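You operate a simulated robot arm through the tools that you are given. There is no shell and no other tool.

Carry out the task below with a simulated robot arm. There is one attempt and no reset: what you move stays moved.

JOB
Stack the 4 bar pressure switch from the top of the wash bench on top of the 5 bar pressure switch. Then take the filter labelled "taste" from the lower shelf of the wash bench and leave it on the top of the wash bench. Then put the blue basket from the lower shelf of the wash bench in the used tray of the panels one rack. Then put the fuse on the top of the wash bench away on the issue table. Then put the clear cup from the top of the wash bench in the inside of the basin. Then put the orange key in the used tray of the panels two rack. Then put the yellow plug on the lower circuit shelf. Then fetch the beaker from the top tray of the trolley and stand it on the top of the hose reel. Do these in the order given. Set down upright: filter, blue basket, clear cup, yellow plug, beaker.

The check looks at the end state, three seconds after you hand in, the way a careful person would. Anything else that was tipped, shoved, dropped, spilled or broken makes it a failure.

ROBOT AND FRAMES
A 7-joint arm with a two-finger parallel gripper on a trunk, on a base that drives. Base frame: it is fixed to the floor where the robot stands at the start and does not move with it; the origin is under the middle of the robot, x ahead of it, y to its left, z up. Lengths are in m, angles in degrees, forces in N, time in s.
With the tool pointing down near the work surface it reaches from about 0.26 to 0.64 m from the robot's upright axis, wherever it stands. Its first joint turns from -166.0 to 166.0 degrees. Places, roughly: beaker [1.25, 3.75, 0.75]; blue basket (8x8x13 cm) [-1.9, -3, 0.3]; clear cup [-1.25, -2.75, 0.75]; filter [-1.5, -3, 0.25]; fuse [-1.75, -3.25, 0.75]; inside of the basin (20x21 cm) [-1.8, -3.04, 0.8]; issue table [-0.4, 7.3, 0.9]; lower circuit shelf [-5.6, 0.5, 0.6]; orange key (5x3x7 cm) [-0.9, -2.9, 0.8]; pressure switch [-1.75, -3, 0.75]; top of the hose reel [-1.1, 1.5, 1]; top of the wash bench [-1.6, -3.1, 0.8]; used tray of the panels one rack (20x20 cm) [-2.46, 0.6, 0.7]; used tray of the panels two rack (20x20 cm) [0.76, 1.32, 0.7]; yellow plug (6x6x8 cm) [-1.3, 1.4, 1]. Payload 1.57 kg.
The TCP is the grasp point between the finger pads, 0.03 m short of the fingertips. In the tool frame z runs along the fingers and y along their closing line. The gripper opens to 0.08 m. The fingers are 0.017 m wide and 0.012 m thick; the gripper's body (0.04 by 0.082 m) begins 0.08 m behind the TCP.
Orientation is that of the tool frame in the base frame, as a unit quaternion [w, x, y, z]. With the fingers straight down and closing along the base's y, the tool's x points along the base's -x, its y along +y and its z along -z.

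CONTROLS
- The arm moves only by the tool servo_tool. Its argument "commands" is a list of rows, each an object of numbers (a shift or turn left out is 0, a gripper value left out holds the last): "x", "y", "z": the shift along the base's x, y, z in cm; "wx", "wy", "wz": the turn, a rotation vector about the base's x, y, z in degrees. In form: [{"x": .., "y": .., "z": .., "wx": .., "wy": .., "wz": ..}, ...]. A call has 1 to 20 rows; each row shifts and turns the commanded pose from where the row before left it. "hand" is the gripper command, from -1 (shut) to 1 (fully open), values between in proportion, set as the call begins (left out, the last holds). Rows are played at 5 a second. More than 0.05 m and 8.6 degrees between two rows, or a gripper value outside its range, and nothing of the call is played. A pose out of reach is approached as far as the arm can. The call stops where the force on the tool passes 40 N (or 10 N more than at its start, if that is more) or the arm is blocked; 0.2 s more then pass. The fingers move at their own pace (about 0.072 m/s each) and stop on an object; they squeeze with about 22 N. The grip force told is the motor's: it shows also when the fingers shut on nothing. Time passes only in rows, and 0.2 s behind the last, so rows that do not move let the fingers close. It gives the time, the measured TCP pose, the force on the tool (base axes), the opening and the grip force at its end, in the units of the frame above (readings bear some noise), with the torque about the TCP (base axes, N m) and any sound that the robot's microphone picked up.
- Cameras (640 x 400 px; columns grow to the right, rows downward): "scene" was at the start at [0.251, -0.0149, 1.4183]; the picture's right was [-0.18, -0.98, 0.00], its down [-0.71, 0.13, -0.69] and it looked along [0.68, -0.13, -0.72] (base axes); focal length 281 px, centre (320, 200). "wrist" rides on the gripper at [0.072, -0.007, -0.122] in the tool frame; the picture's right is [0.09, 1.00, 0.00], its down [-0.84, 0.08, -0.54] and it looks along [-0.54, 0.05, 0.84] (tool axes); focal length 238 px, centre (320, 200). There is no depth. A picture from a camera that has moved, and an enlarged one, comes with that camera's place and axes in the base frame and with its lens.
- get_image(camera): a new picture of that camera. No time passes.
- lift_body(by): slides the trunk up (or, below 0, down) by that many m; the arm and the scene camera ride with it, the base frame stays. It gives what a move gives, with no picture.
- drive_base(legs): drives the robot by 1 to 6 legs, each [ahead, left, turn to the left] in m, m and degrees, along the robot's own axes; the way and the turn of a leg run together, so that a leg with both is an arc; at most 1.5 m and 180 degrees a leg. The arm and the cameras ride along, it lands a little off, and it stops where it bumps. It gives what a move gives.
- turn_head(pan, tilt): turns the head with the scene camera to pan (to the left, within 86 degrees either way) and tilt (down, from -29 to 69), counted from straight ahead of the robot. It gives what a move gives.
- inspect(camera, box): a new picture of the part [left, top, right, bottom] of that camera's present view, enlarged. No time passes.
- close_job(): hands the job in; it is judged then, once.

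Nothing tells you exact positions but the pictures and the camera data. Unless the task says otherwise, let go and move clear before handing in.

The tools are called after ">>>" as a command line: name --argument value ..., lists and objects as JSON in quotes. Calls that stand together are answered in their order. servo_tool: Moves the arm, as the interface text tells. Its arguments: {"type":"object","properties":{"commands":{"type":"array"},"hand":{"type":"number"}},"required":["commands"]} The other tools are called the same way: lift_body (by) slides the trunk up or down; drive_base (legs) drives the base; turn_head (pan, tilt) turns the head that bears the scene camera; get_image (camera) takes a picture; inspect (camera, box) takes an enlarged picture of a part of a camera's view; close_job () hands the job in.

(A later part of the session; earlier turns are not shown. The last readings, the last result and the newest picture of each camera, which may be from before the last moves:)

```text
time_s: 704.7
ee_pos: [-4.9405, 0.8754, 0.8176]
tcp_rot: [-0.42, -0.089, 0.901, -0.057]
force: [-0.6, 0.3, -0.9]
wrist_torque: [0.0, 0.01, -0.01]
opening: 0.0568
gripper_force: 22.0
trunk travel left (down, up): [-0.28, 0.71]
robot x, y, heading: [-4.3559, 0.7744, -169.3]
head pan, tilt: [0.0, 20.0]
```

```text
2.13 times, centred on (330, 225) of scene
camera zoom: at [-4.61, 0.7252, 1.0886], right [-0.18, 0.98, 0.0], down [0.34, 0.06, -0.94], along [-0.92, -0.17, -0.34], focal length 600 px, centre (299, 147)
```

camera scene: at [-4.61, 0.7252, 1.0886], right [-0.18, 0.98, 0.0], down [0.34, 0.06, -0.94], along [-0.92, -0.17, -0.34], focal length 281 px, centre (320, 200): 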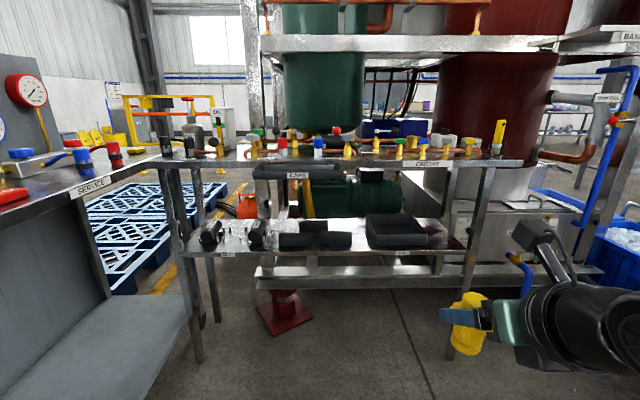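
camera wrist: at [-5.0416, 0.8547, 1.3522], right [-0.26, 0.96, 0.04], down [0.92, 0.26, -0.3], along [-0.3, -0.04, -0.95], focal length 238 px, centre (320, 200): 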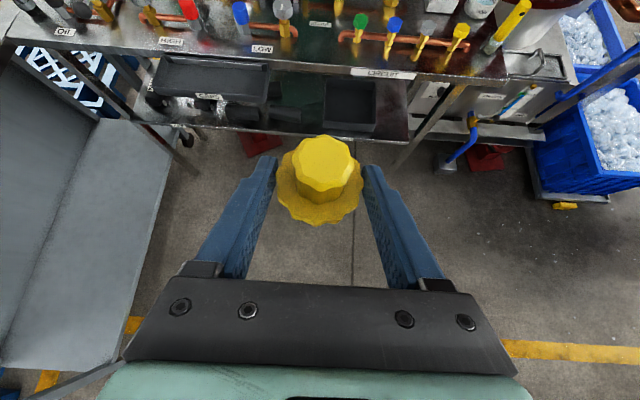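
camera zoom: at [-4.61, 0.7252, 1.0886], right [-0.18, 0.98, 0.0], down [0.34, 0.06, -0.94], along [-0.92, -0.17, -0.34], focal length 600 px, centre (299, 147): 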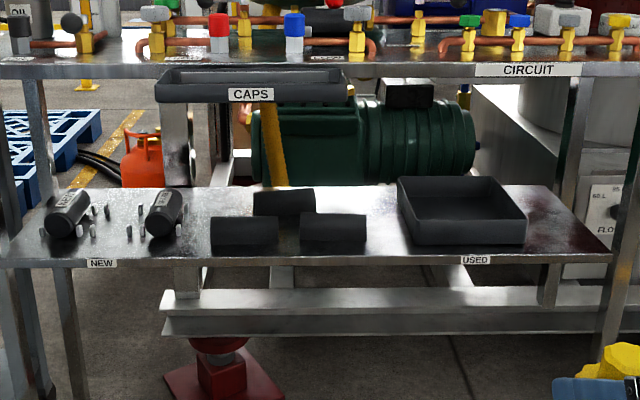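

There's free space at the right end of the shelf, beyond the USED tray. The top's underside gives limited headroom, so I'll lower further to measure it.

>>> lift_body --by -0.2

>>> turn_head --pan -8 --tilt 10

>>> get_image --camera "scene"

>>> inspect --camera "scene" --box '[280, 130, 480, 270]'

>>> get_image --camera "wrist"

```text
time_s: 706.8
ee_pos: [-4.9411, 0.8756, 0.6169]
tcp_rot: [-0.42, -0.089, 0.901, -0.056]
force: [0.3, -0.5, -1.2]
wrist_torque: [-0.02, 0.0, 0.02]
opening: 0.0567
gripper_force: 21.9
trunk travel left (down, up): [-0.08, 0.91]
robot x, y, heading: [-4.3544, 0.7736, -169.2]
head pan, tilt: [0.0, 20.0]
```

```text
time_s: 707.5
ee_pos: [-4.9404, 0.8756, 0.6163]
tcp_rot: [-0.42, -0.088, 0.902, -0.056]
force: [-0.5, 0.6, -0.5]
wrist_torque: [0.03, -0.03, 0.0]
opening: 0.0564
gripper_force: 21.4
trunk travel left (down, up): [-0.08, 0.91]
robot x, y, heading: [-4.3515, 0.7741, -169.6]
head pan, tilt: [-8.0, 10.0]
```

```text
taken
camera scene: at [-4.6114, 0.7381, 0.9049], right [-0.05, 1.0, 0.0], down [0.17, 0.01, -0.98], along [-0.98, -0.05, -0.17], focal length 281 px, centre (320, 200)
```

scene: 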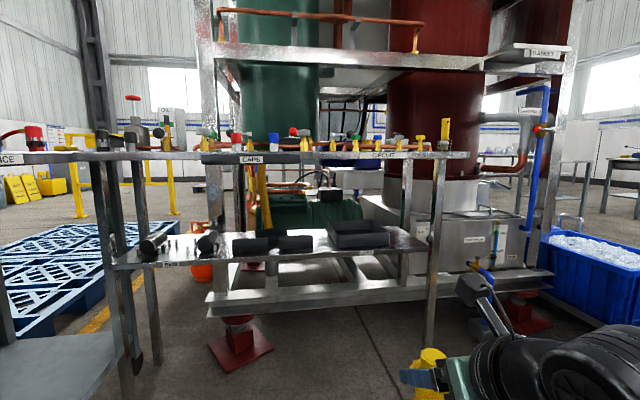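

```text
2.86 times, centred on (380, 200) of scene
camera zoom: at [-4.6114, 0.7381, 0.9049], right [-0.05, 1.0, 0.0], down [0.17, 0.01, -0.98], along [-0.98, -0.05, -0.17], focal length 803 px, centre (149, 200)
```

zoom: 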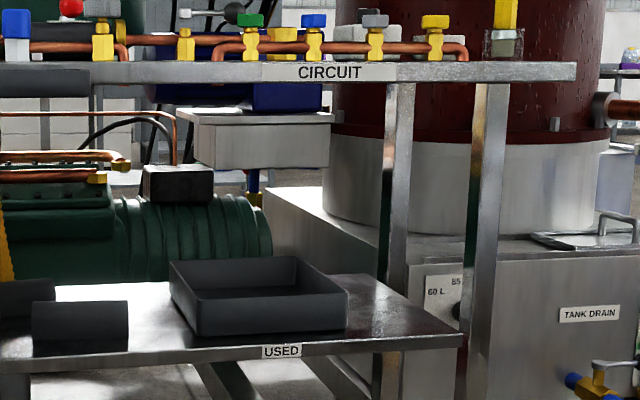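

```text
taken
camera wrist: at [-4.8935, 0.882, 0.752], right [-0.26, 0.96, 0.04], down [0.92, 0.27, -0.3], along [-0.3, -0.04, -0.95], focal length 238 px, centre (320, 200)
```

wrist: 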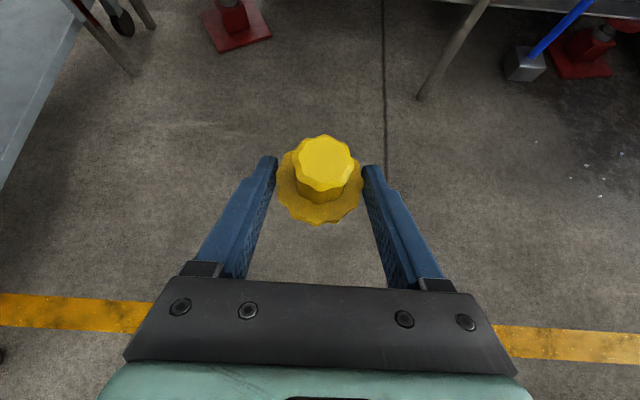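

Measured: shelf top z≈0.547, and the bench top's underside at ≈0.877, so there's ample headroom. The free zone right of the tray is ~15 cm wide; target for the plug is (-5.692, 1.013). I'll line up.

>>> servo_tool --commands '[{"z": 3.5}, {}]'

>>> drive_base --legs '[[0, -0.274, 0], [0.48, 0, 0]]'

>>> get_image --camera "wrist"

>>> turn_head --pan -10 --tilt 20

>>> get_image --camera "scene"

```text
time_s: 708.1
ee_pos: [-4.9418, 0.8754, 0.6518]
tcp_rot: [-0.42, -0.089, 0.901, -0.057]
force: [0.2, -0.5, -1.0]
wrist_torque: [-0.02, 0.01, 0.01]
opening: 0.0567
gripper_force: 21.9
trunk travel left (down, up): [-0.08, 0.91]
robot x, y, heading: [-4.3538, 0.7768, -169.3]
head pan, tilt: [-8.0, 10.0]
```

```text
time_s: 712.5
ee_pos: [-5.4655, 1.0538, 0.6508]
tcp_rot: [-0.42, -0.09, 0.901, -0.058]
force: [-0.6, -0.4, -0.5]
wrist_torque: [0.0, -0.01, 0.02]
opening: 0.0567
gripper_force: 21.7
trunk travel left (down, up): [-0.08, 0.91]
robot x, y, heading: [-4.8774, 0.9528, -169.1]
head pan, tilt: [-8.0, 10.0]
```

```text
taken
camera wrist: at [-5.4178, 1.0594, 0.7865], right [-0.27, 0.96, 0.04], down [0.92, 0.27, -0.3], along [-0.3, -0.04, -0.95], focal length 238 px, centre (320, 200)
```

wrist: 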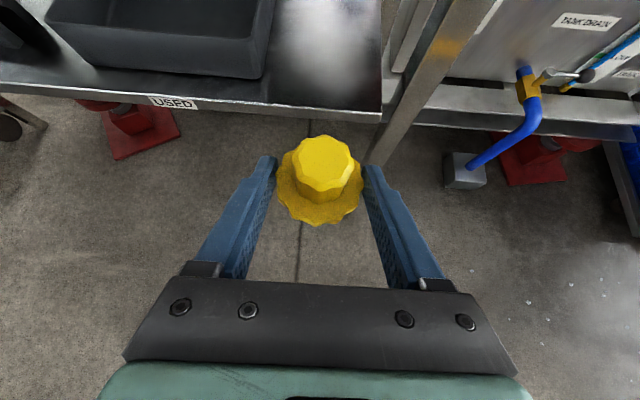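

```text
time_s: 713.3
ee_pos: [-5.4655, 1.0529, 0.6509]
tcp_rot: [-0.42, -0.09, 0.901, -0.056]
force: [0.6, -0.3, -0.7]
wrist_torque: [-0.01, 0.0, 0.02]
opening: 0.0567
gripper_force: 22.3
trunk travel left (down, up): [-0.08, 0.91]
robot x, y, heading: [-4.8757, 0.9547, -169.2]
head pan, tilt: [-10.0, 20.0]
```

```text
taken
camera scene: at [-5.1349, 0.9206, 0.8888], right [-0.01, 1.0, 0.0], down [0.34, 0.0, -0.94], along [-0.94, -0.01, -0.34], focal length 281 px, centre (320, 200)
```

scene: 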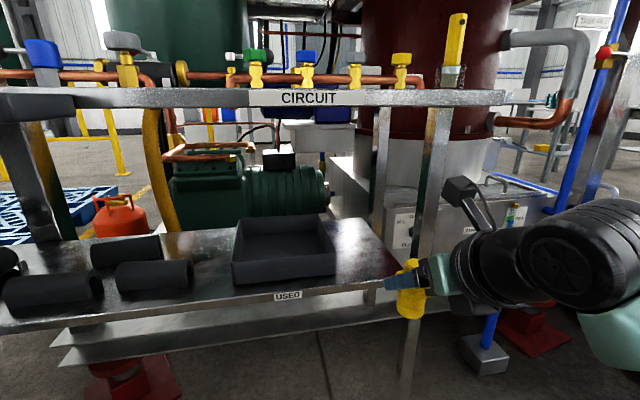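

>>> drive_base --legs '[[0.1, 0, 0]]'

>>> get_image --camera "wrist"

>>> get_image --camera "scene"

```text
time_s: 714.4
ee_pos: [-5.5654, 1.0339, 0.652]
tcp_rot: [-0.42, -0.089, 0.901, -0.056]
force: [-0.3, -0.3, -0.8]
wrist_torque: [0.0, -0.01, 0.01]
opening: 0.0566
gripper_force: 22.5
trunk travel left (down, up): [-0.08, 0.91]
robot x, y, heading: [-4.978, 0.9348, -169.6]
head pan, tilt: [-10.0, 20.0]
```

```text
taken
camera wrist: at [-5.5175, 1.041, 0.7866], right [-0.27, 0.96, 0.04], down [0.92, 0.27, -0.3], along [-0.3, -0.04, -0.95], focal length 238 px, centre (320, 200)
```

wrist: 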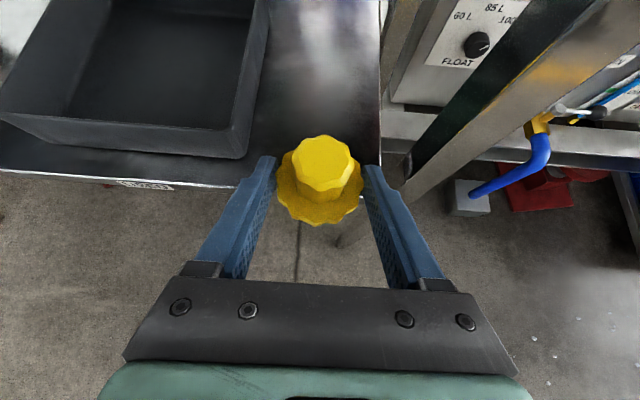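

```text
taken
camera scene: at [-5.2348, 0.902, 0.8887], right [-0.01, 1.0, 0.0], down [0.34, 0.0, -0.94], along [-0.94, -0.01, -0.34], focal length 281 px, centre (320, 200)
```

scene: 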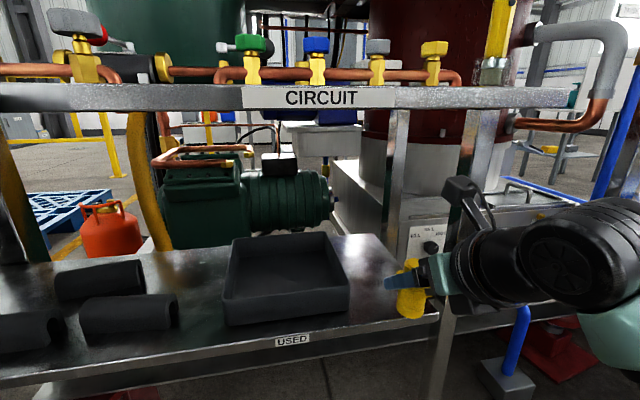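

>>> servo_tool --commands '[{"x": -3.0, "y": -1.0}, {"x": -3.0, "y": -1.0}, {"x": -3.0, "y": -1.0}, {}]'

>>> get_image --camera "wrist"

>>> get_image --camera "scene"

```text
time_s: 715.4
ee_pos: [-5.6546, 1.002, 0.6505]
tcp_rot: [-0.42, -0.089, 0.901, -0.057]
force: [-0.7, -0.1, -0.8]
wrist_torque: [0.0, -0.04, 0.03]
opening: 0.0565
gripper_force: 21.1
trunk travel left (down, up): [-0.08, 0.91]
robot x, y, heading: [-4.9761, 0.9346, -169.5]
head pan, tilt: [-10.0, 20.0]
```

```text
taken
camera wrist: at [-5.6084, 1.01, 0.7858], right [-0.27, 0.96, 0.04], down [0.92, 0.27, -0.3], along [-0.3, -0.04, -0.95], focal length 238 px, centre (320, 200)
```

wrist: 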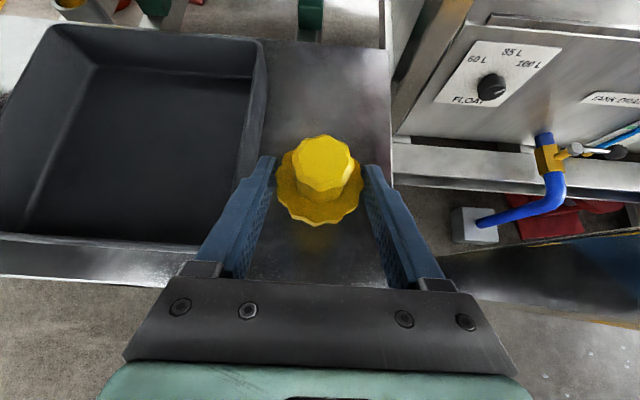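

```text
taken
camera scene: at [-5.2348, 0.9019, 0.8887], right [-0.01, 1.0, 0.0], down [0.34, 0.0, -0.94], along [-0.94, -0.01, -0.34], focal length 281 px, centre (320, 200)
```

scene: 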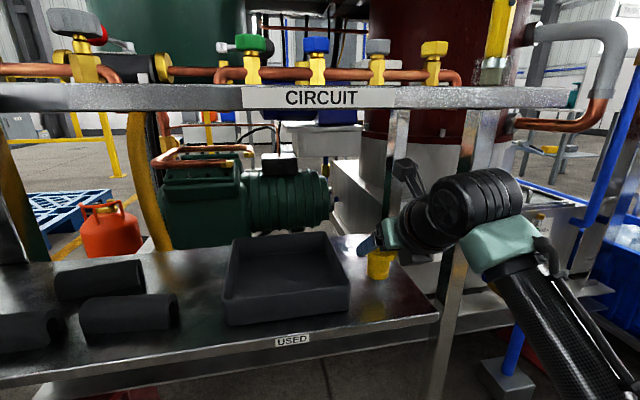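

Plug is over the free area. I'll lower onto the shelf in small steps.

>>> servo_tool --commands '[{"z": -1.2}, {"z": -1.0}, {}]'

>>> servo_tool --commands '[{"z": -0.6}, {}]'

>>> servo_tool --commands '[{"z": -0.4}, {}]'

>>> servo_tool --commands '[{"z": -0.3}, {}]'

>>> servo_tool --commands '[{"z": -0.3}, {}]'

```text
time_s: 716.2
ee_pos: [-5.6534, 1.0043, 0.629]
tcp_rot: [-0.419, -0.09, 0.901, -0.058]
force: [-0.2, 0.4, -0.1]
wrist_torque: [0.02, -0.01, -0.03]
opening: 0.0564
gripper_force: 22.2
trunk travel left (down, up): [-0.08, 0.91]
robot x, y, heading: [-4.9784, 0.932, -169.3]
head pan, tilt: [-10.0, 20.0]
```

```text
time_s: 716.8
ee_pos: [-5.6539, 1.0054, 0.6238]
tcp_rot: [-0.42, -0.089, 0.901, -0.057]
force: [0.1, 0.6, 0.2]
wrist_torque: [0.0, -0.01, -0.02]
opening: 0.0565
gripper_force: 22.2
trunk travel left (down, up): [-0.08, 0.91]
robot x, y, heading: [-4.9716, 0.934, -169.1]
head pan, tilt: [-10.0, 20.0]
```

```text
time_s: 717.4
ee_pos: [-5.6535, 1.0032, 0.6211]
tcp_rot: [-0.422, -0.089, 0.901, -0.056]
force: [2.0, 0.0, 4.7]
wrist_torque: [0.14, 0.03, -0.02]
opening: 0.0568
gripper_force: 22.6
trunk travel left (down, up): [-0.08, 0.91]
robot x, y, heading: [-4.976, 0.9349, -169.6]
head pan, tilt: [-10.0, 20.0]
```

```text
time_s: 718.0
ee_pos: [-5.6532, 1.0038, 0.6185]
tcp_rot: [-0.423, -0.089, 0.9, -0.056]
force: [3.2, -0.8, 13.6]
wrist_torque: [0.13, -0.06, -0.02]
opening: 0.0566
gripper_force: 22.2
trunk travel left (down, up): [-0.08, 0.91]
robot x, y, heading: [-4.9727, 0.935, -169.3]
head pan, tilt: [-10.0, 20.0]
```

```text
time_s: 718.6
ee_pos: [-5.6548, 1.0038, 0.6164]
tcp_rot: [-0.422, -0.091, 0.9, -0.057]
force: [0.1, -3.6, 19.1]
wrist_torque: [-0.1, 0.25, 0.09]
opening: 0.0568
gripper_force: 22.6
trunk travel left (down, up): [-0.08, 0.91]
robot x, y, heading: [-4.977, 0.9382, -169.2]
head pan, tilt: [-10.0, 20.0]
```

>>> servo_tool --commands '[{"z": 0.4}, {}]'

>>> servo_tool --commands '[{}, {}, {}]' --hand 0.8

>>> get_image --camera "wrist"

>>> inspect --camera "scene" --box '[330, 210, 450, 300]'

```text
time_s: 719.2
ee_pos: [-5.654, 1.0031, 0.617]
tcp_rot: [-0.419, -0.089, 0.902, -0.057]
force: [-1.8, -3.0, 8.9]
wrist_torque: [-0.1, 0.35, 0.08]
opening: 0.0568
gripper_force: 22.2
trunk travel left (down, up): [-0.08, 0.91]
robot x, y, heading: [-4.9752, 0.9369, -169.3]
head pan, tilt: [-10.0, 20.0]
```

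```text
time_s: 720.0
ee_pos: [-5.6546, 1.004, 0.6176]
tcp_rot: [-0.42, -0.089, 0.901, -0.057]
force: [-0.5, 0.5, -0.2]
wrist_torque: [0.03, 0.0, -0.01]
opening: 0.0721
gripper_force: 0.1
trunk travel left (down, up): [-0.08, 0.91]
robot x, y, heading: [-4.975, 0.9352, -169.4]
head pan, tilt: [-10.0, 20.0]
```

```text
taken
camera wrist: at [-5.6073, 1.011, 0.7516], right [-0.27, 0.96, 0.04], down [0.92, 0.27, -0.3], along [-0.3, -0.04, -0.95], focal length 238 px, centre (320, 200)
```

wrist: 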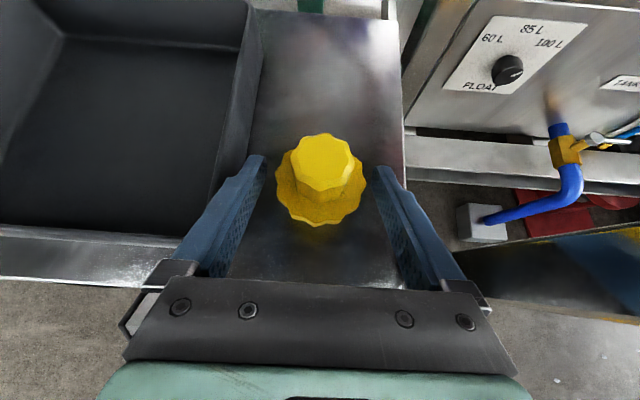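

```text
4.44 times, centred on (390, 255) of scene
camera zoom: at [-5.2348, 0.902, 0.8887], right [-0.01, 1.0, 0.0], down [0.34, 0.0, -0.94], along [-0.94, -0.01, -0.34], focal length 1250 px, centre (9, -44)
```

zoom: 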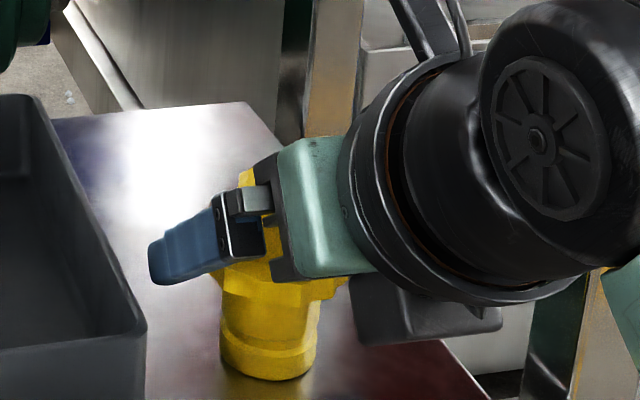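

>>> servo_tool --commands '[{"x": 1.5, "y": 0.35, "z": 0.3}, {"x": 2.5, "y": 0.6, "z": 0.5}, {"x": 3, "y": 0.7, "z": 0.5}, {"x": 3, "y": 0.7, "z": 0.5}, {"x": 3, "y": 0.7}, {}]'

>>> get_image --camera "wrist"

>>> inspect --camera "scene" --box '[280, 200, 460, 320]'

```text
time_s: 721.4
ee_pos: [-5.524, 1.0346, 0.6344]
tcp_rot: [-0.42, -0.089, 0.901, -0.056]
force: [0.3, 0.4, 0.1]
wrist_torque: [0.02, -0.01, 0.0]
opening: 0.0719
gripper_force: 0.1
trunk travel left (down, up): [-0.08, 0.91]
robot x, y, heading: [-4.9791, 0.9339, -169.2]
head pan, tilt: [-10.0, 20.0]
```

```text
taken
camera wrist: at [-5.4768, 1.0415, 0.7697], right [-0.27, 0.96, 0.04], down [0.92, 0.27, -0.3], along [-0.3, -0.04, -0.95], focal length 238 px, centre (320, 200)
```

wrist: 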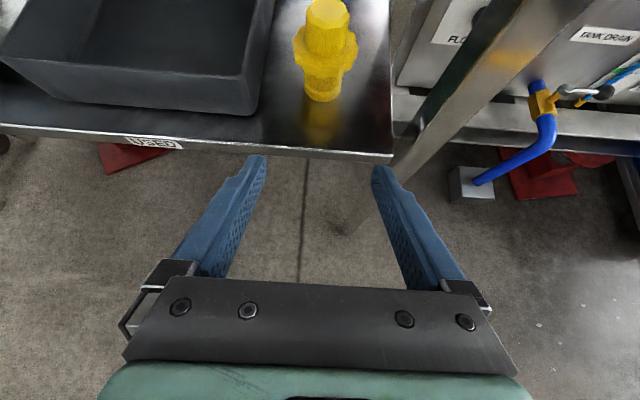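

```text
3.33 times, centred on (370, 260) of scene
camera zoom: at [-5.2348, 0.9019, 0.8887], right [-0.01, 1.0, 0.0], down [0.34, 0.0, -0.94], along [-0.94, -0.01, -0.34], focal length 937 px, centre (153, 0)
```

zoom: 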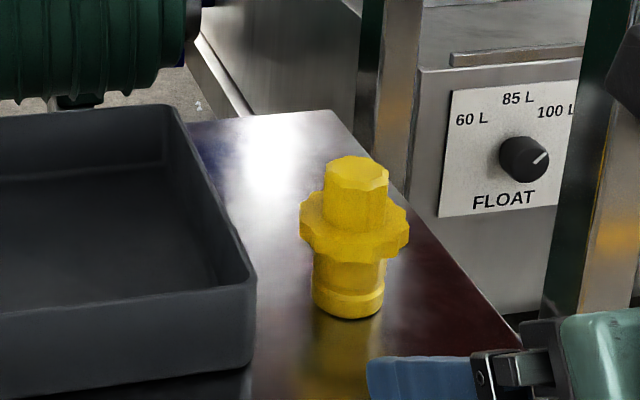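

The plug stands upright on the lower circuit shelf. Last is the beaker from the trolley. I'll raise, and return through the corridor.

>>> drive_base --legs '[[-0.2, 0, 0]]'

>>> lift_body --by 0.4

>>> lift_body --by 0.25

>>> drive_base --legs '[[-0.15, 0.27, 0], [-1.35, 0, 0], [0, 0, -90], [1.0, -0.1, 0], [1.2, 0, 0]]'

```text
time_s: 723.0
ee_pos: [-5.3236, 1.0746, 0.6349]
tcp_rot: [-0.42, -0.088, 0.902, -0.056]
force: [0.8, 0.8, -0.6]
wrist_torque: [-0.03, 0.01, -0.02]
opening: 0.0718
gripper_force: 0.0
trunk travel left (down, up): [-0.08, 0.91]
robot x, y, heading: [-4.7766, 0.9739, -169.5]
head pan, tilt: [-10.0, 20.0]
```

```text
time_s: 726.9
ee_pos: [-5.3236, 1.0743, 1.0341]
tcp_rot: [-0.421, -0.088, 0.901, -0.055]
force: [-0.7, -0.2, -0.3]
wrist_torque: [-0.01, -0.01, 0.02]
opening: 0.0722
gripper_force: 0.1
trunk travel left (down, up): [-0.48, 0.51]
robot x, y, heading: [-4.7751, 0.9721, -169.6]
head pan, tilt: [-10.0, 20.0]
```

```text
time_s: 729.5
ee_pos: [-5.3248, 1.0751, 1.2848]
tcp_rot: [-0.42, -0.088, 0.901, -0.056]
force: [-0.3, 0.7, 0.2]
wrist_torque: [-0.02, 0.05, 0.02]
opening: 0.0721
gripper_force: 0.2
trunk travel left (down, up): [-0.73, 0.26]
robot x, y, heading: [-4.7751, 0.9718, -169.4]
head pan, tilt: [-10.0, 20.0]
```

```text
time_s: 752.0
ee_pos: [-3.3375, 3.655, 1.284]
tcp_rot: [-0.33, 0.595, 0.683, 0.267]
force: [-0.2, 0.3, -0.1]
wrist_torque: [0.02, 0.02, -0.02]
opening: 0.0719
gripper_force: 0.2
trunk travel left (down, up): [-0.73, 0.26]
robot x, y, heading: [-3.4719, 3.1131, 97.1]
head pan, tilt: [-10.0, 20.0]
```

>>> drive_base --legs '[[0, -1.45, 0], [0, -1.45, 0], [0, 0, -86.4], [0.5, 0, 0]]'

>>> turn_head --pan 0 --tilt 30

>>> get_image --camera "scene"

>>> turn_head --pan -86 --tilt 35

>>> get_image --camera "scene"

```text
time_s: 772.2
ee_pos: [0.4261, 3.4387, 1.2848]
tcp_rot: [-0.05, 0.903, 0.076, 0.421]
force: [-0.1, -0.8, -0.4]
wrist_torque: [0.01, -0.02, 0.01]
opening: 0.0718
gripper_force: 0.0
trunk travel left (down, up): [-0.73, 0.26]
robot x, y, heading: [-0.1167, 3.5538, 9.3]
head pan, tilt: [-10.0, 20.0]
```

```text
time_s: 772.9
ee_pos: [0.4259, 3.4377, 1.2846]
tcp_rot: [-0.051, 0.903, 0.077, 0.42]
force: [0.2, -0.2, 0.4]
wrist_torque: [-0.02, 0.01, 0.0]
opening: 0.0723
gripper_force: 0.1
trunk travel left (down, up): [-0.73, 0.26]
robot x, y, heading: [-0.1169, 3.5572, 9.2]
head pan, tilt: [0.0, 30.0]
```

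```text
taken
camera scene: at [0.1415, 3.5946, 1.5227], right [0.16, -0.99, 0.0], down [-0.49, -0.08, -0.87], along [0.86, 0.14, -0.5], focal length 281 px, centre (320, 200)
```

scene: 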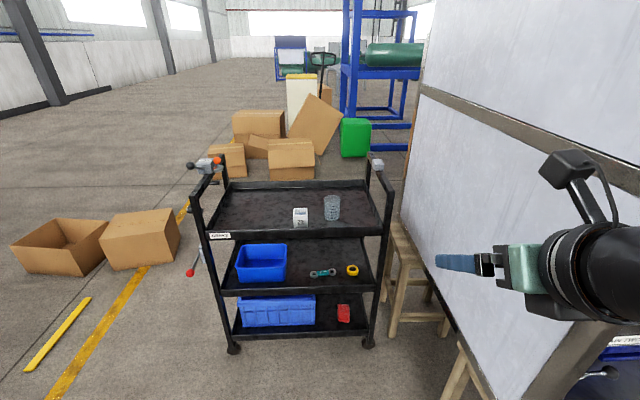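

```text
time_s: 774.5
ee_pos: [0.4269, 3.4382, 1.2849]
tcp_rot: [-0.05, 0.903, 0.076, 0.42]
force: [-0.2, -0.2, -1.0]
wrist_torque: [0.02, -0.02, -0.02]
opening: 0.072
gripper_force: 0.1
trunk travel left (down, up): [-0.73, 0.26]
robot x, y, heading: [-0.1163, 3.5567, 9.1]
head pan, tilt: [-85.9, 35.0]
```

```text
taken
camera scene: at [0.0724, 3.4947, 1.5149], right [-0.97, -0.23, 0.0], down [-0.13, 0.56, -0.82], along [0.19, -0.8, -0.57], focal length 281 px, centre (320, 200)
```

scene: 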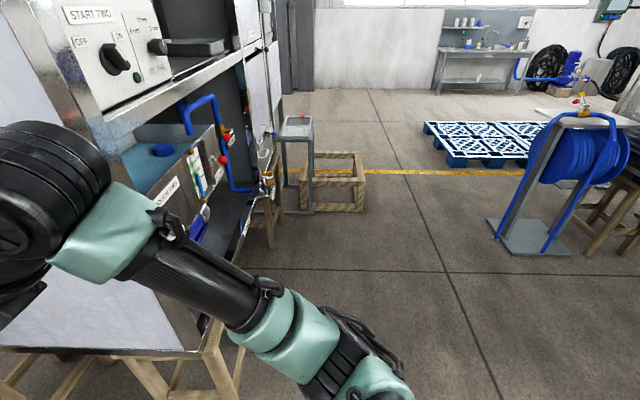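

>>> turn_head --pan 0 --tilt 30

>>> inspect --camera "scene" --box '[190, 150, 410, 290]'

>>> inspect --camera "scene" --box '[275, 180, 365, 240]'

```text
time_s: 776.1
ee_pos: [0.4277, 3.4382, 1.2856]
tcp_rot: [-0.051, 0.903, 0.076, 0.42]
force: [-0.1, 0.5, -0.1]
wrist_torque: [0.0, -0.01, -0.01]
opening: 0.072
gripper_force: 0.2
trunk travel left (down, up): [-0.73, 0.26]
robot x, y, heading: [-0.1163, 3.5564, 8.8]
head pan, tilt: [0.0, 30.0]
```

```text
2.86 times, centred on (300, 220) of scene
camera zoom: at [0.1416, 3.5946, 1.5226], right [0.16, -0.99, 0.0], down [-0.49, -0.08, -0.87], along [0.86, 0.14, -0.5], focal length 803 px, centre (377, 143)
```

zoom: 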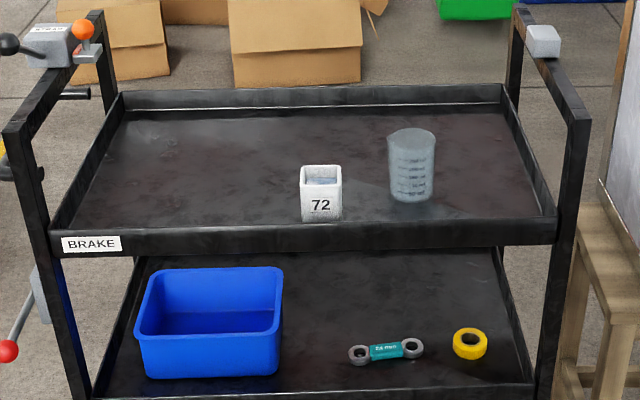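

```text
6.67 times, centred on (320, 210) of scene
camera zoom: at [0.1416, 3.5946, 1.5226], right [0.16, -0.99, 0.0], down [-0.49, -0.08, -0.87], along [0.86, 0.14, -0.5], focal length 1874 px, centre (320, 133)
```

zoom: 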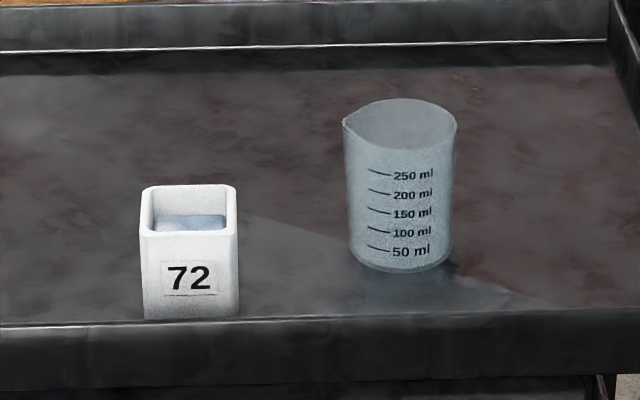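

The beaker (graduated, clear) stands on the top tray; the square cup 72 is something else. I'll move closer for a precise look.

>>> drive_base --legs '[[0.52, 0.14, 1.5]]'

>>> lift_body --by -0.15

>>> turn_head --pan 0 --tilt 35

>>> get_image --camera "scene"

>>> get_image --camera "wrist"

```text
time_s: 779.2
ee_pos: [0.9115, 3.6773, 1.2847]
tcp_rot: [-0.056, 0.901, 0.089, 0.421]
force: [0.1, -0.3, 0.6]
wrist_torque: [-0.02, 0.06, 0.01]
opening: 0.0721
gripper_force: 0.1
trunk travel left (down, up): [-0.73, 0.26]
robot x, y, heading: [0.3626, 3.7773, 10.8]
head pan, tilt: [0.0, 30.0]
```

```text
time_s: 780.9
ee_pos: [0.9108, 3.6787, 1.1361]
tcp_rot: [-0.056, 0.902, 0.088, 0.42]
force: [-0.9, 0.1, 0.4]
wrist_torque: [0.01, -0.03, 0.02]
opening: 0.072
gripper_force: 0.0
trunk travel left (down, up): [-0.58, 0.41]
robot x, y, heading: [0.364, 3.7787, 10.7]
head pan, tilt: [0.0, 30.0]
```

```text
time_s: 781.6
ee_pos: [0.9105, 3.6772, 1.1348]
tcp_rot: [-0.056, 0.902, 0.088, 0.419]
force: [1.0, 0.5, 0.7]
wrist_torque: [0.02, 0.0, 0.0]
opening: 0.0721
gripper_force: 0.0
trunk travel left (down, up): [-0.58, 0.41]
robot x, y, heading: [0.3642, 3.7792, 10.5]
head pan, tilt: [0.0, 35.0]
```

```text
taken
camera scene: at [0.6189, 3.8251, 1.3649], right [0.19, -0.98, 0.0], down [-0.56, -0.11, -0.82], along [0.81, 0.15, -0.57], focal length 281 px, centre (320, 200)
```

scene: 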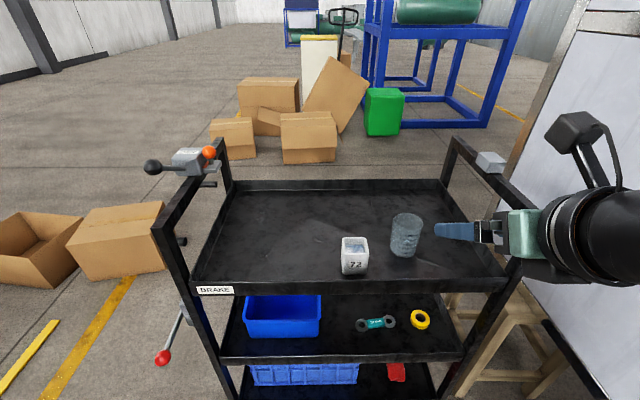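

```text
taken
camera wrist: at [0.8637, 3.67, 1.2698], right [0.27, -0.96, 0.04], down [-0.92, -0.27, -0.3], along [0.3, 0.04, -0.95], focal length 238 px, centre (320, 200)
```

wrist: 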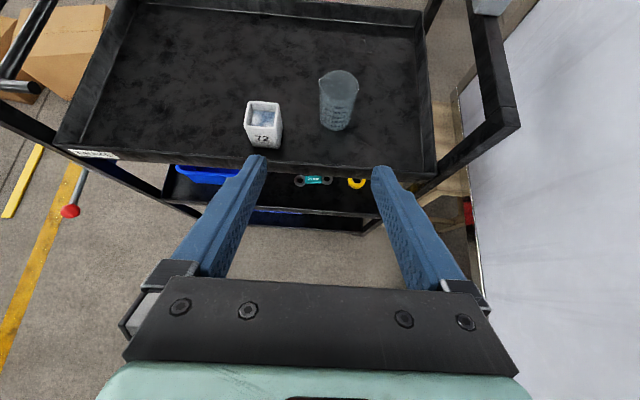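

>>> inspect --camera "scene" --box '[330, 190, 450, 280]'

>>> inspect --camera "wrist" --box '[230, 50, 390, 180]'

```text
4.44 times, centred on (390, 235) of scene
camera zoom: at [0.6189, 3.8251, 1.3649], right [0.19, -0.98, 0.0], down [-0.56, -0.11, -0.82], along [0.81, 0.15, -0.57], focal length 1250 px, centre (9, 44)
```

zoom: 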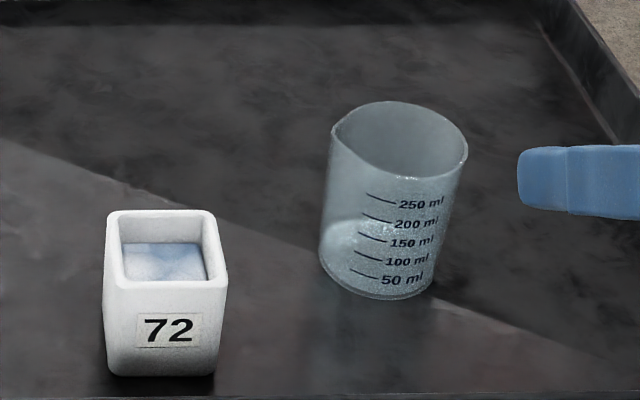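

```text
3.08 times, centred on (310, 115) of wrist
camera zoom: at [0.8637, 3.67, 1.2698], right [0.27, -0.96, 0.04], down [-0.92, -0.27, -0.3], along [0.3, 0.04, -0.95], focal length 733 px, centre (351, 462)
```

zoom: 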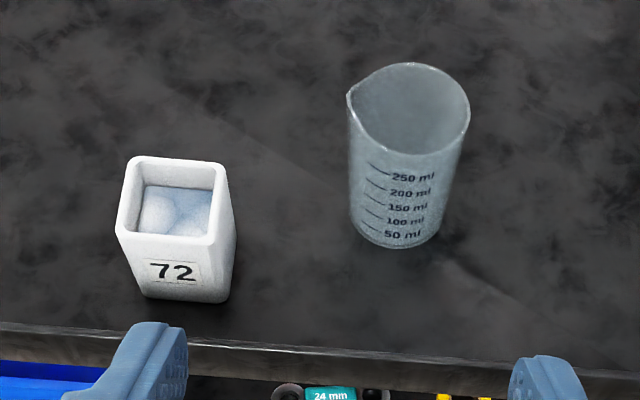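

The beaker is empty: axis at (1.215, 3.711), base z≈0.81, rim z≈0.896, about 7 cm wide. I'll move in, enter above the tray lip, then drop and slide onto it.

>>> drive_base --legs '[[0.12, 0, 0]]'

>>> servo_tool --commands '[{"x": 0.8, "y": -3.0, "z": -3}, {"z": -4}, {"z": -4}, {"z": -4}, {"z": -4}, {"z": -3}, {}]' --hand 1

>>> get_image --camera "wrist"

>>> get_image --camera "scene"

```text
time_s: 782.8
ee_pos: [1.0277, 3.6984, 1.1355]
tcp_rot: [-0.055, 0.902, 0.088, 0.42]
force: [0.1, -0.2, -1.0]
wrist_torque: [0.0, -0.01, 0.0]
opening: 0.0718
gripper_force: 0.0
trunk travel left (down, up): [-0.58, 0.41]
robot x, y, heading: [0.4802, 3.8011, 10.7]
head pan, tilt: [0.0, 35.0]
```

```text
time_s: 784.4
ee_pos: [1.0368, 3.6676, 0.9133]
tcp_rot: [-0.056, 0.901, 0.088, 0.42]
force: [0.2, 0.9, -0.3]
wrist_torque: [-0.01, 0.01, 0.03]
opening: 0.0798
gripper_force: 0.0
trunk travel left (down, up): [-0.58, 0.41]
robot x, y, heading: [0.48, 3.8003, 10.6]
head pan, tilt: [0.0, 35.0]
```

```text
taken
camera wrist: at [0.9888, 3.6606, 1.0487], right [0.26, -0.96, 0.04], down [-0.92, -0.26, -0.3], along [0.3, 0.04, -0.95], focal length 238 px, centre (320, 200)
```

wrist: 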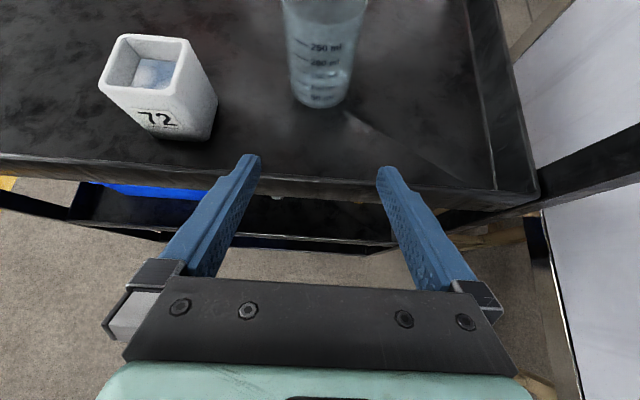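

```text
taken
camera scene: at [0.7348, 3.8466, 1.3649], right [0.18, -0.98, 0.0], down [-0.56, -0.11, -0.82], along [0.81, 0.15, -0.57], focal length 281 px, centre (320, 200)
```

scene: 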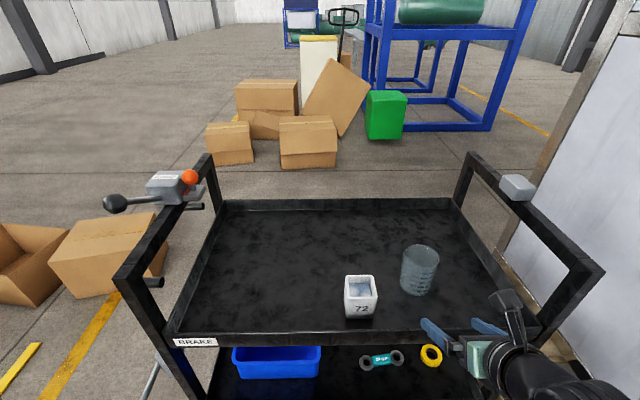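

I'll check the arm's clearance to the trolley's right post before going in.

>>> turn_head --pan -20 --tilt 55

>>> get_image --camera "scene"

```text
time_s: 785.3
ee_pos: [1.0365, 3.6672, 0.9144]
tcp_rot: [-0.056, 0.902, 0.088, 0.42]
force: [0.3, -0.7, 0.2]
wrist_torque: [-0.01, 0.04, 0.02]
opening: 0.0802
gripper_force: 0.2
trunk travel left (down, up): [-0.58, 0.41]
robot x, y, heading: [0.4777, 3.8013, 10.4]
head pan, tilt: [-20.0, 55.0]
```

```text
taken
camera scene: at [0.7195, 3.8187, 1.3367], right [-0.16, -0.99, 0.0], down [-0.81, 0.13, -0.57], along [0.57, -0.09, -0.82], focal length 281 px, centre (320, 200)
```

scene: 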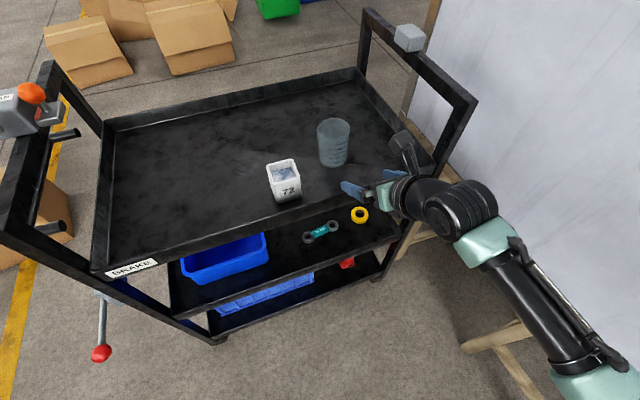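

The drum is on the tool axis and well clear of the post. I'll go in over the lip, drop down in front of the beaker, and check.

>>> servo_tool --commands '[{"x": 3.9, "y": 0.9}, {"x": 3.9, "y": 0.9}, {"z": -3}, {"z": -2.7}, {}]'

>>> get_image --camera "wrist"

>>> get_image --camera "scene"

```text
time_s: 786.5
ee_pos: [1.1119, 3.6879, 0.8589]
tcp_rot: [-0.056, 0.902, 0.089, 0.42]
force: [0.4, -0.2, -1.4]
wrist_torque: [-0.01, -0.01, 0.01]
opening: 0.0799
gripper_force: 0.0
trunk travel left (down, up): [-0.58, 0.41]
robot x, y, heading: [0.4782, 3.7975, 10.6]
head pan, tilt: [-20.0, 55.0]
```

```text
taken
camera wrist: at [1.0647, 3.681, 0.9935], right [0.26, -0.96, 0.04], down [-0.92, -0.27, -0.3], along [0.3, 0.04, -0.95], focal length 238 px, centre (320, 200)
```

wrist: 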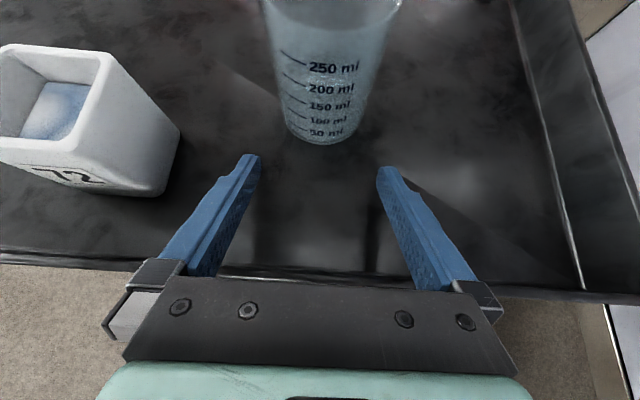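

```text
taken
camera scene: at [0.7193, 3.8186, 1.3366], right [-0.16, -0.99, 0.0], down [-0.81, 0.13, -0.57], along [0.57, -0.09, -0.82], focal length 281 px, centre (320, 200)
```

scene: 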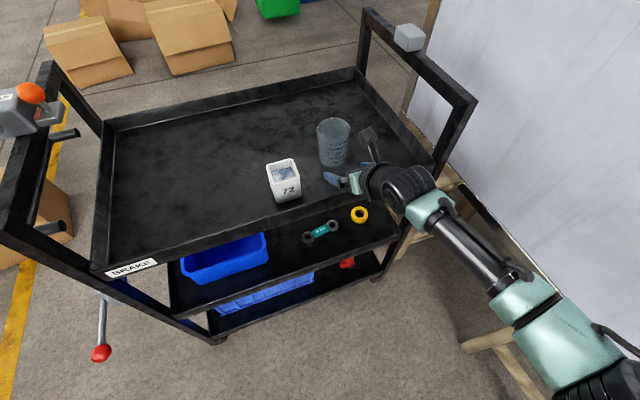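

>>> servo_tool --commands '[{"x": 3.0, "y": 0.65}, {"x": 2.8, "y": 0.65}, {}]'

>>> get_image --camera "wrist"

```text
time_s: 787.3
ee_pos: [1.1693, 3.701, 0.8597]
tcp_rot: [-0.057, 0.901, 0.088, 0.421]
force: [-0.1, 0.0, -0.1]
wrist_torque: [0.0, -0.04, -0.02]
opening: 0.0802
gripper_force: 0.1
trunk travel left (down, up): [-0.58, 0.41]
robot x, y, heading: [0.481, 3.7983, 10.7]
head pan, tilt: [-20.0, 55.0]
```

```text
taken
camera wrist: at [1.122, 3.6941, 0.9936], right [0.26, -0.96, 0.04], down [-0.92, -0.26, -0.3], along [0.3, 0.04, -0.95], focal length 238 px, centre (320, 200)
```

wrist: 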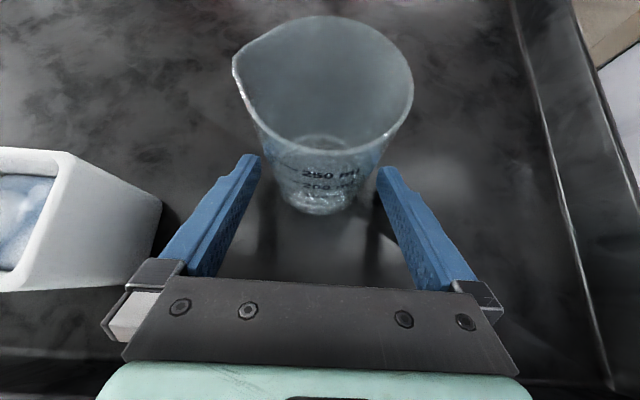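

>>> servo_tool --commands '[{"x": 0.05, "y": -0.2}, {"x": 1.8, "y": 0.42}, {"x": 1.6, "y": 0.38}, {}]'

>>> get_image --camera "wrist"

>>> inspect --camera "scene" --box '[290, 100, 430, 210]'

```text
time_s: 788.3
ee_pos: [1.2058, 3.7069, 0.8592]
tcp_rot: [-0.055, 0.901, 0.088, 0.42]
force: [-0.7, 0.1, 0.9]
wrist_torque: [0.0, -0.02, 0.03]
opening: 0.08
gripper_force: 0.1
trunk travel left (down, up): [-0.58, 0.41]
robot x, y, heading: [0.4803, 3.8017, 10.8]
head pan, tilt: [-20.0, 55.0]
```

```text
taken
camera wrist: at [1.1576, 3.6992, 0.9944], right [0.26, -0.96, 0.04], down [-0.92, -0.26, -0.3], along [0.3, 0.04, -0.95], focal length 238 px, centre (320, 200)
```

wrist: 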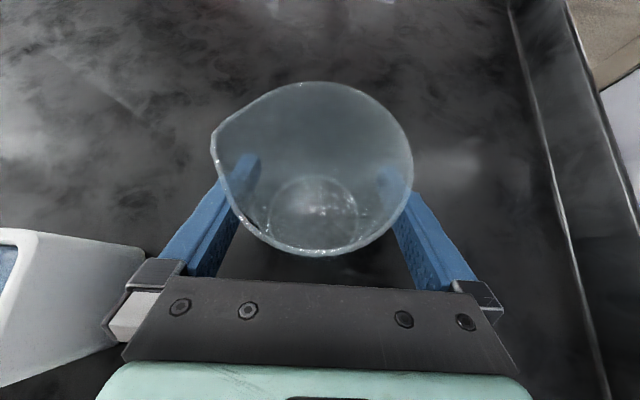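

```text
3.64 times, centred on (360, 155) of scene
camera zoom: at [0.7194, 3.8185, 1.3366], right [-0.16, -0.99, 0.0], down [-0.81, 0.13, -0.57], along [0.57, -0.09, -0.82], focal length 1022 px, centre (174, 364)
```

zoom: 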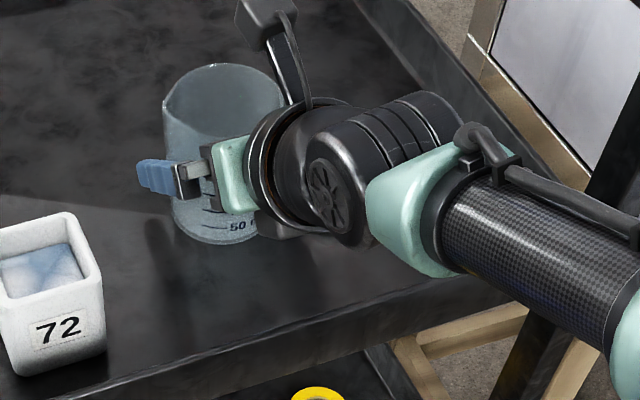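

>>> servo_tool --commands '[{}, {}, {}, {}]' --hand -1

>>> servo_tool --commands '[{"z": 1}, {"z": 1.5}, {}]'

>>> get_image --camera "wrist"

>>> inspect --camera "scene" --box '[290, 100, 430, 210]'

```text
time_s: 789.3
ee_pos: [1.2035, 3.7066, 0.8601]
tcp_rot: [-0.056, 0.901, 0.089, 0.42]
force: [0.8, 0.2, 1.5]
wrist_torque: [-0.06, 0.0, 0.02]
opening: 0.0731
gripper_force: 22.3
trunk travel left (down, up): [-0.58, 0.41]
robot x, y, heading: [0.4824, 3.7971, 10.7]
head pan, tilt: [-20.0, 55.0]
```

```text
time_s: 790.1
ee_pos: [1.2067, 3.7061, 0.8833]
tcp_rot: [-0.057, 0.901, 0.089, 0.42]
force: [0.2, 0.1, 0.4]
wrist_torque: [-0.01, -0.01, 0.0]
opening: 0.0733
gripper_force: 22.0
trunk travel left (down, up): [-0.58, 0.41]
robot x, y, heading: [0.4768, 3.798, 10.6]
head pan, tilt: [-20.0, 55.0]
```

```text
taken
camera wrist: at [1.1592, 3.6986, 1.0179], right [0.26, -0.96, 0.04], down [-0.92, -0.26, -0.3], along [0.3, 0.04, -0.95], focal length 238 px, centre (320, 200)
```

wrist: 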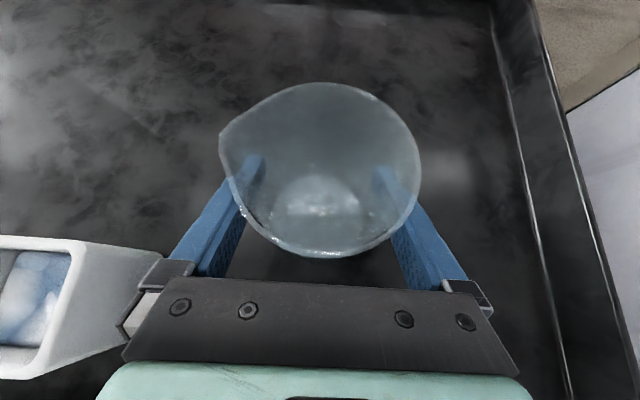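

```text
3.64 times, centred on (360, 155) of scene
camera zoom: at [0.7196, 3.8187, 1.3366], right [-0.16, -0.99, 0.0], down [-0.81, 0.13, -0.57], along [0.57, -0.09, -0.82], focal length 1022 px, centre (174, 364)
```

zoom: 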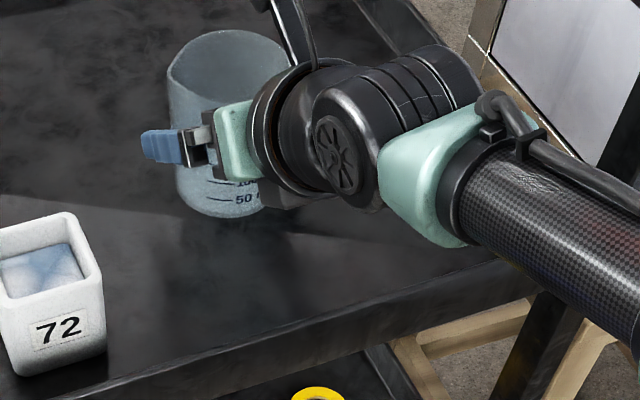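

The beaker is held level. I'll lift, back away from the trolley, tuck in, and raise for travel.

>>> servo_tool --commands '[{"z": 2.5}, {"z": 3}, {"z": 3}, {"z": 3}, {}]'

>>> drive_base --legs '[[-0.35, 0, 0]]'

>>> servo_tool --commands '[{"x": -3.5, "y": -0.8}, {"x": -3.5, "y": -0.8}, {"x": -3.5, "y": -0.8}, {"x": -3.5, "y": -0.8}, {"x": -3.5, "y": -0.8}, {}]'

>>> lift_body --by 0.28

>>> get_image --camera "wrist"

```text
time_s: 791.3
ee_pos: [1.207, 3.7072, 0.999]
tcp_rot: [-0.056, 0.901, 0.088, 0.421]
force: [0.1, 0.1, -1.1]
wrist_torque: [0.04, -0.01, 0.02]
opening: 0.0731
gripper_force: 22.2
trunk travel left (down, up): [-0.58, 0.41]
robot x, y, heading: [0.4789, 3.7996, 10.6]
head pan, tilt: [-20.0, 55.0]
```

```text
time_s: 793.5
ee_pos: [0.8653, 3.6402, 0.9979]
tcp_rot: [-0.056, 0.901, 0.088, 0.421]
force: [-0.1, -0.6, 0.1]
wrist_torque: [-0.02, -0.01, 0.0]
opening: 0.0735
gripper_force: 21.7
trunk travel left (down, up): [-0.58, 0.41]
robot x, y, heading: [0.1379, 3.7375, 10.4]
head pan, tilt: [-20.0, 55.0]
```

```text
time_s: 794.9
ee_pos: [0.6888, 3.5999, 0.9963]
tcp_rot: [-0.055, 0.902, 0.087, 0.42]
force: [0.6, -0.5, -0.6]
wrist_torque: [0.01, -0.05, 0.0]
opening: 0.073
gripper_force: 21.6
trunk travel left (down, up): [-0.58, 0.41]
robot x, y, heading: [0.1393, 3.7367, 10.6]
head pan, tilt: [-20.0, 55.0]
```

```text
time_s: 797.8
ee_pos: [0.6907, 3.6, 1.2776]
tcp_rot: [-0.056, 0.902, 0.087, 0.42]
force: [-0.6, 0.3, 0.3]
wrist_torque: [0.01, 0.01, -0.02]
opening: 0.0733
gripper_force: 21.7
trunk travel left (down, up): [-0.86, 0.13]
robot x, y, heading: [0.1394, 3.7373, 10.6]
head pan, tilt: [-20.0, 55.0]
```

```text
taken
camera wrist: at [0.6426, 3.5927, 1.4123], right [0.26, -0.96, 0.04], down [-0.92, -0.26, -0.3], along [0.3, 0.04, -0.95], focal length 238 px, centre (320, 200)
```

wrist: 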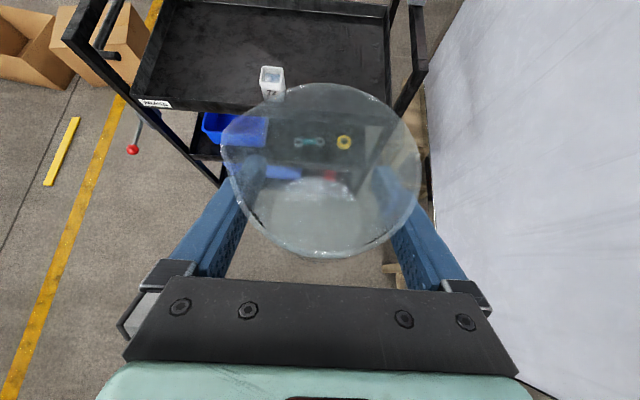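

>>> drive_base --legs '[[0, 0, 180], [0.97, 0, 0], [0, 1.2, 0]]'

>>> turn_head --pan 30 --tilt 40

>>> get_image --camera "scene"

```text
time_s: 815.8
ee_pos: [-1.1672, 2.5332, 1.2766]
tcp_rot: [-0.42, -0.076, 0.903, -0.05]
force: [0.3, -0.2, -0.6]
wrist_torque: [0.01, 0.02, 0.03]
opening: 0.0724
gripper_force: 22.0
trunk travel left (down, up): [-0.86, 0.13]
robot x, y, heading: [-0.6206, 2.3776, -171.1]
head pan, tilt: [-20.0, 55.0]
```

```text
time_s: 817.0
ee_pos: [-1.1658, 2.5337, 1.2767]
tcp_rot: [-0.42, -0.076, 0.903, -0.05]
force: [0.1, 0.3, 0.0]
wrist_torque: [0.02, 0.01, 0.01]
opening: 0.0722
gripper_force: 21.9
trunk travel left (down, up): [-0.86, 0.13]
robot x, y, heading: [-0.6202, 2.3824, -171.0]
head pan, tilt: [30.0, 40.0]
```

```text
taken
camera scene: at [-0.8511, 2.3019, 1.6373], right [-0.63, 0.78, 0.0], down [0.5, 0.4, -0.77], along [-0.6, -0.48, -0.64], focal length 281 px, centre (320, 200)
```

scene: 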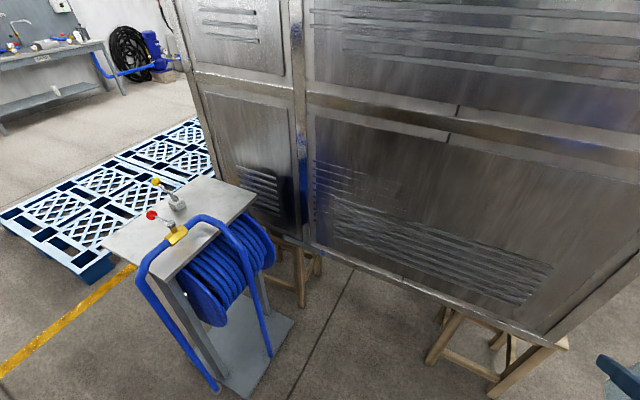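

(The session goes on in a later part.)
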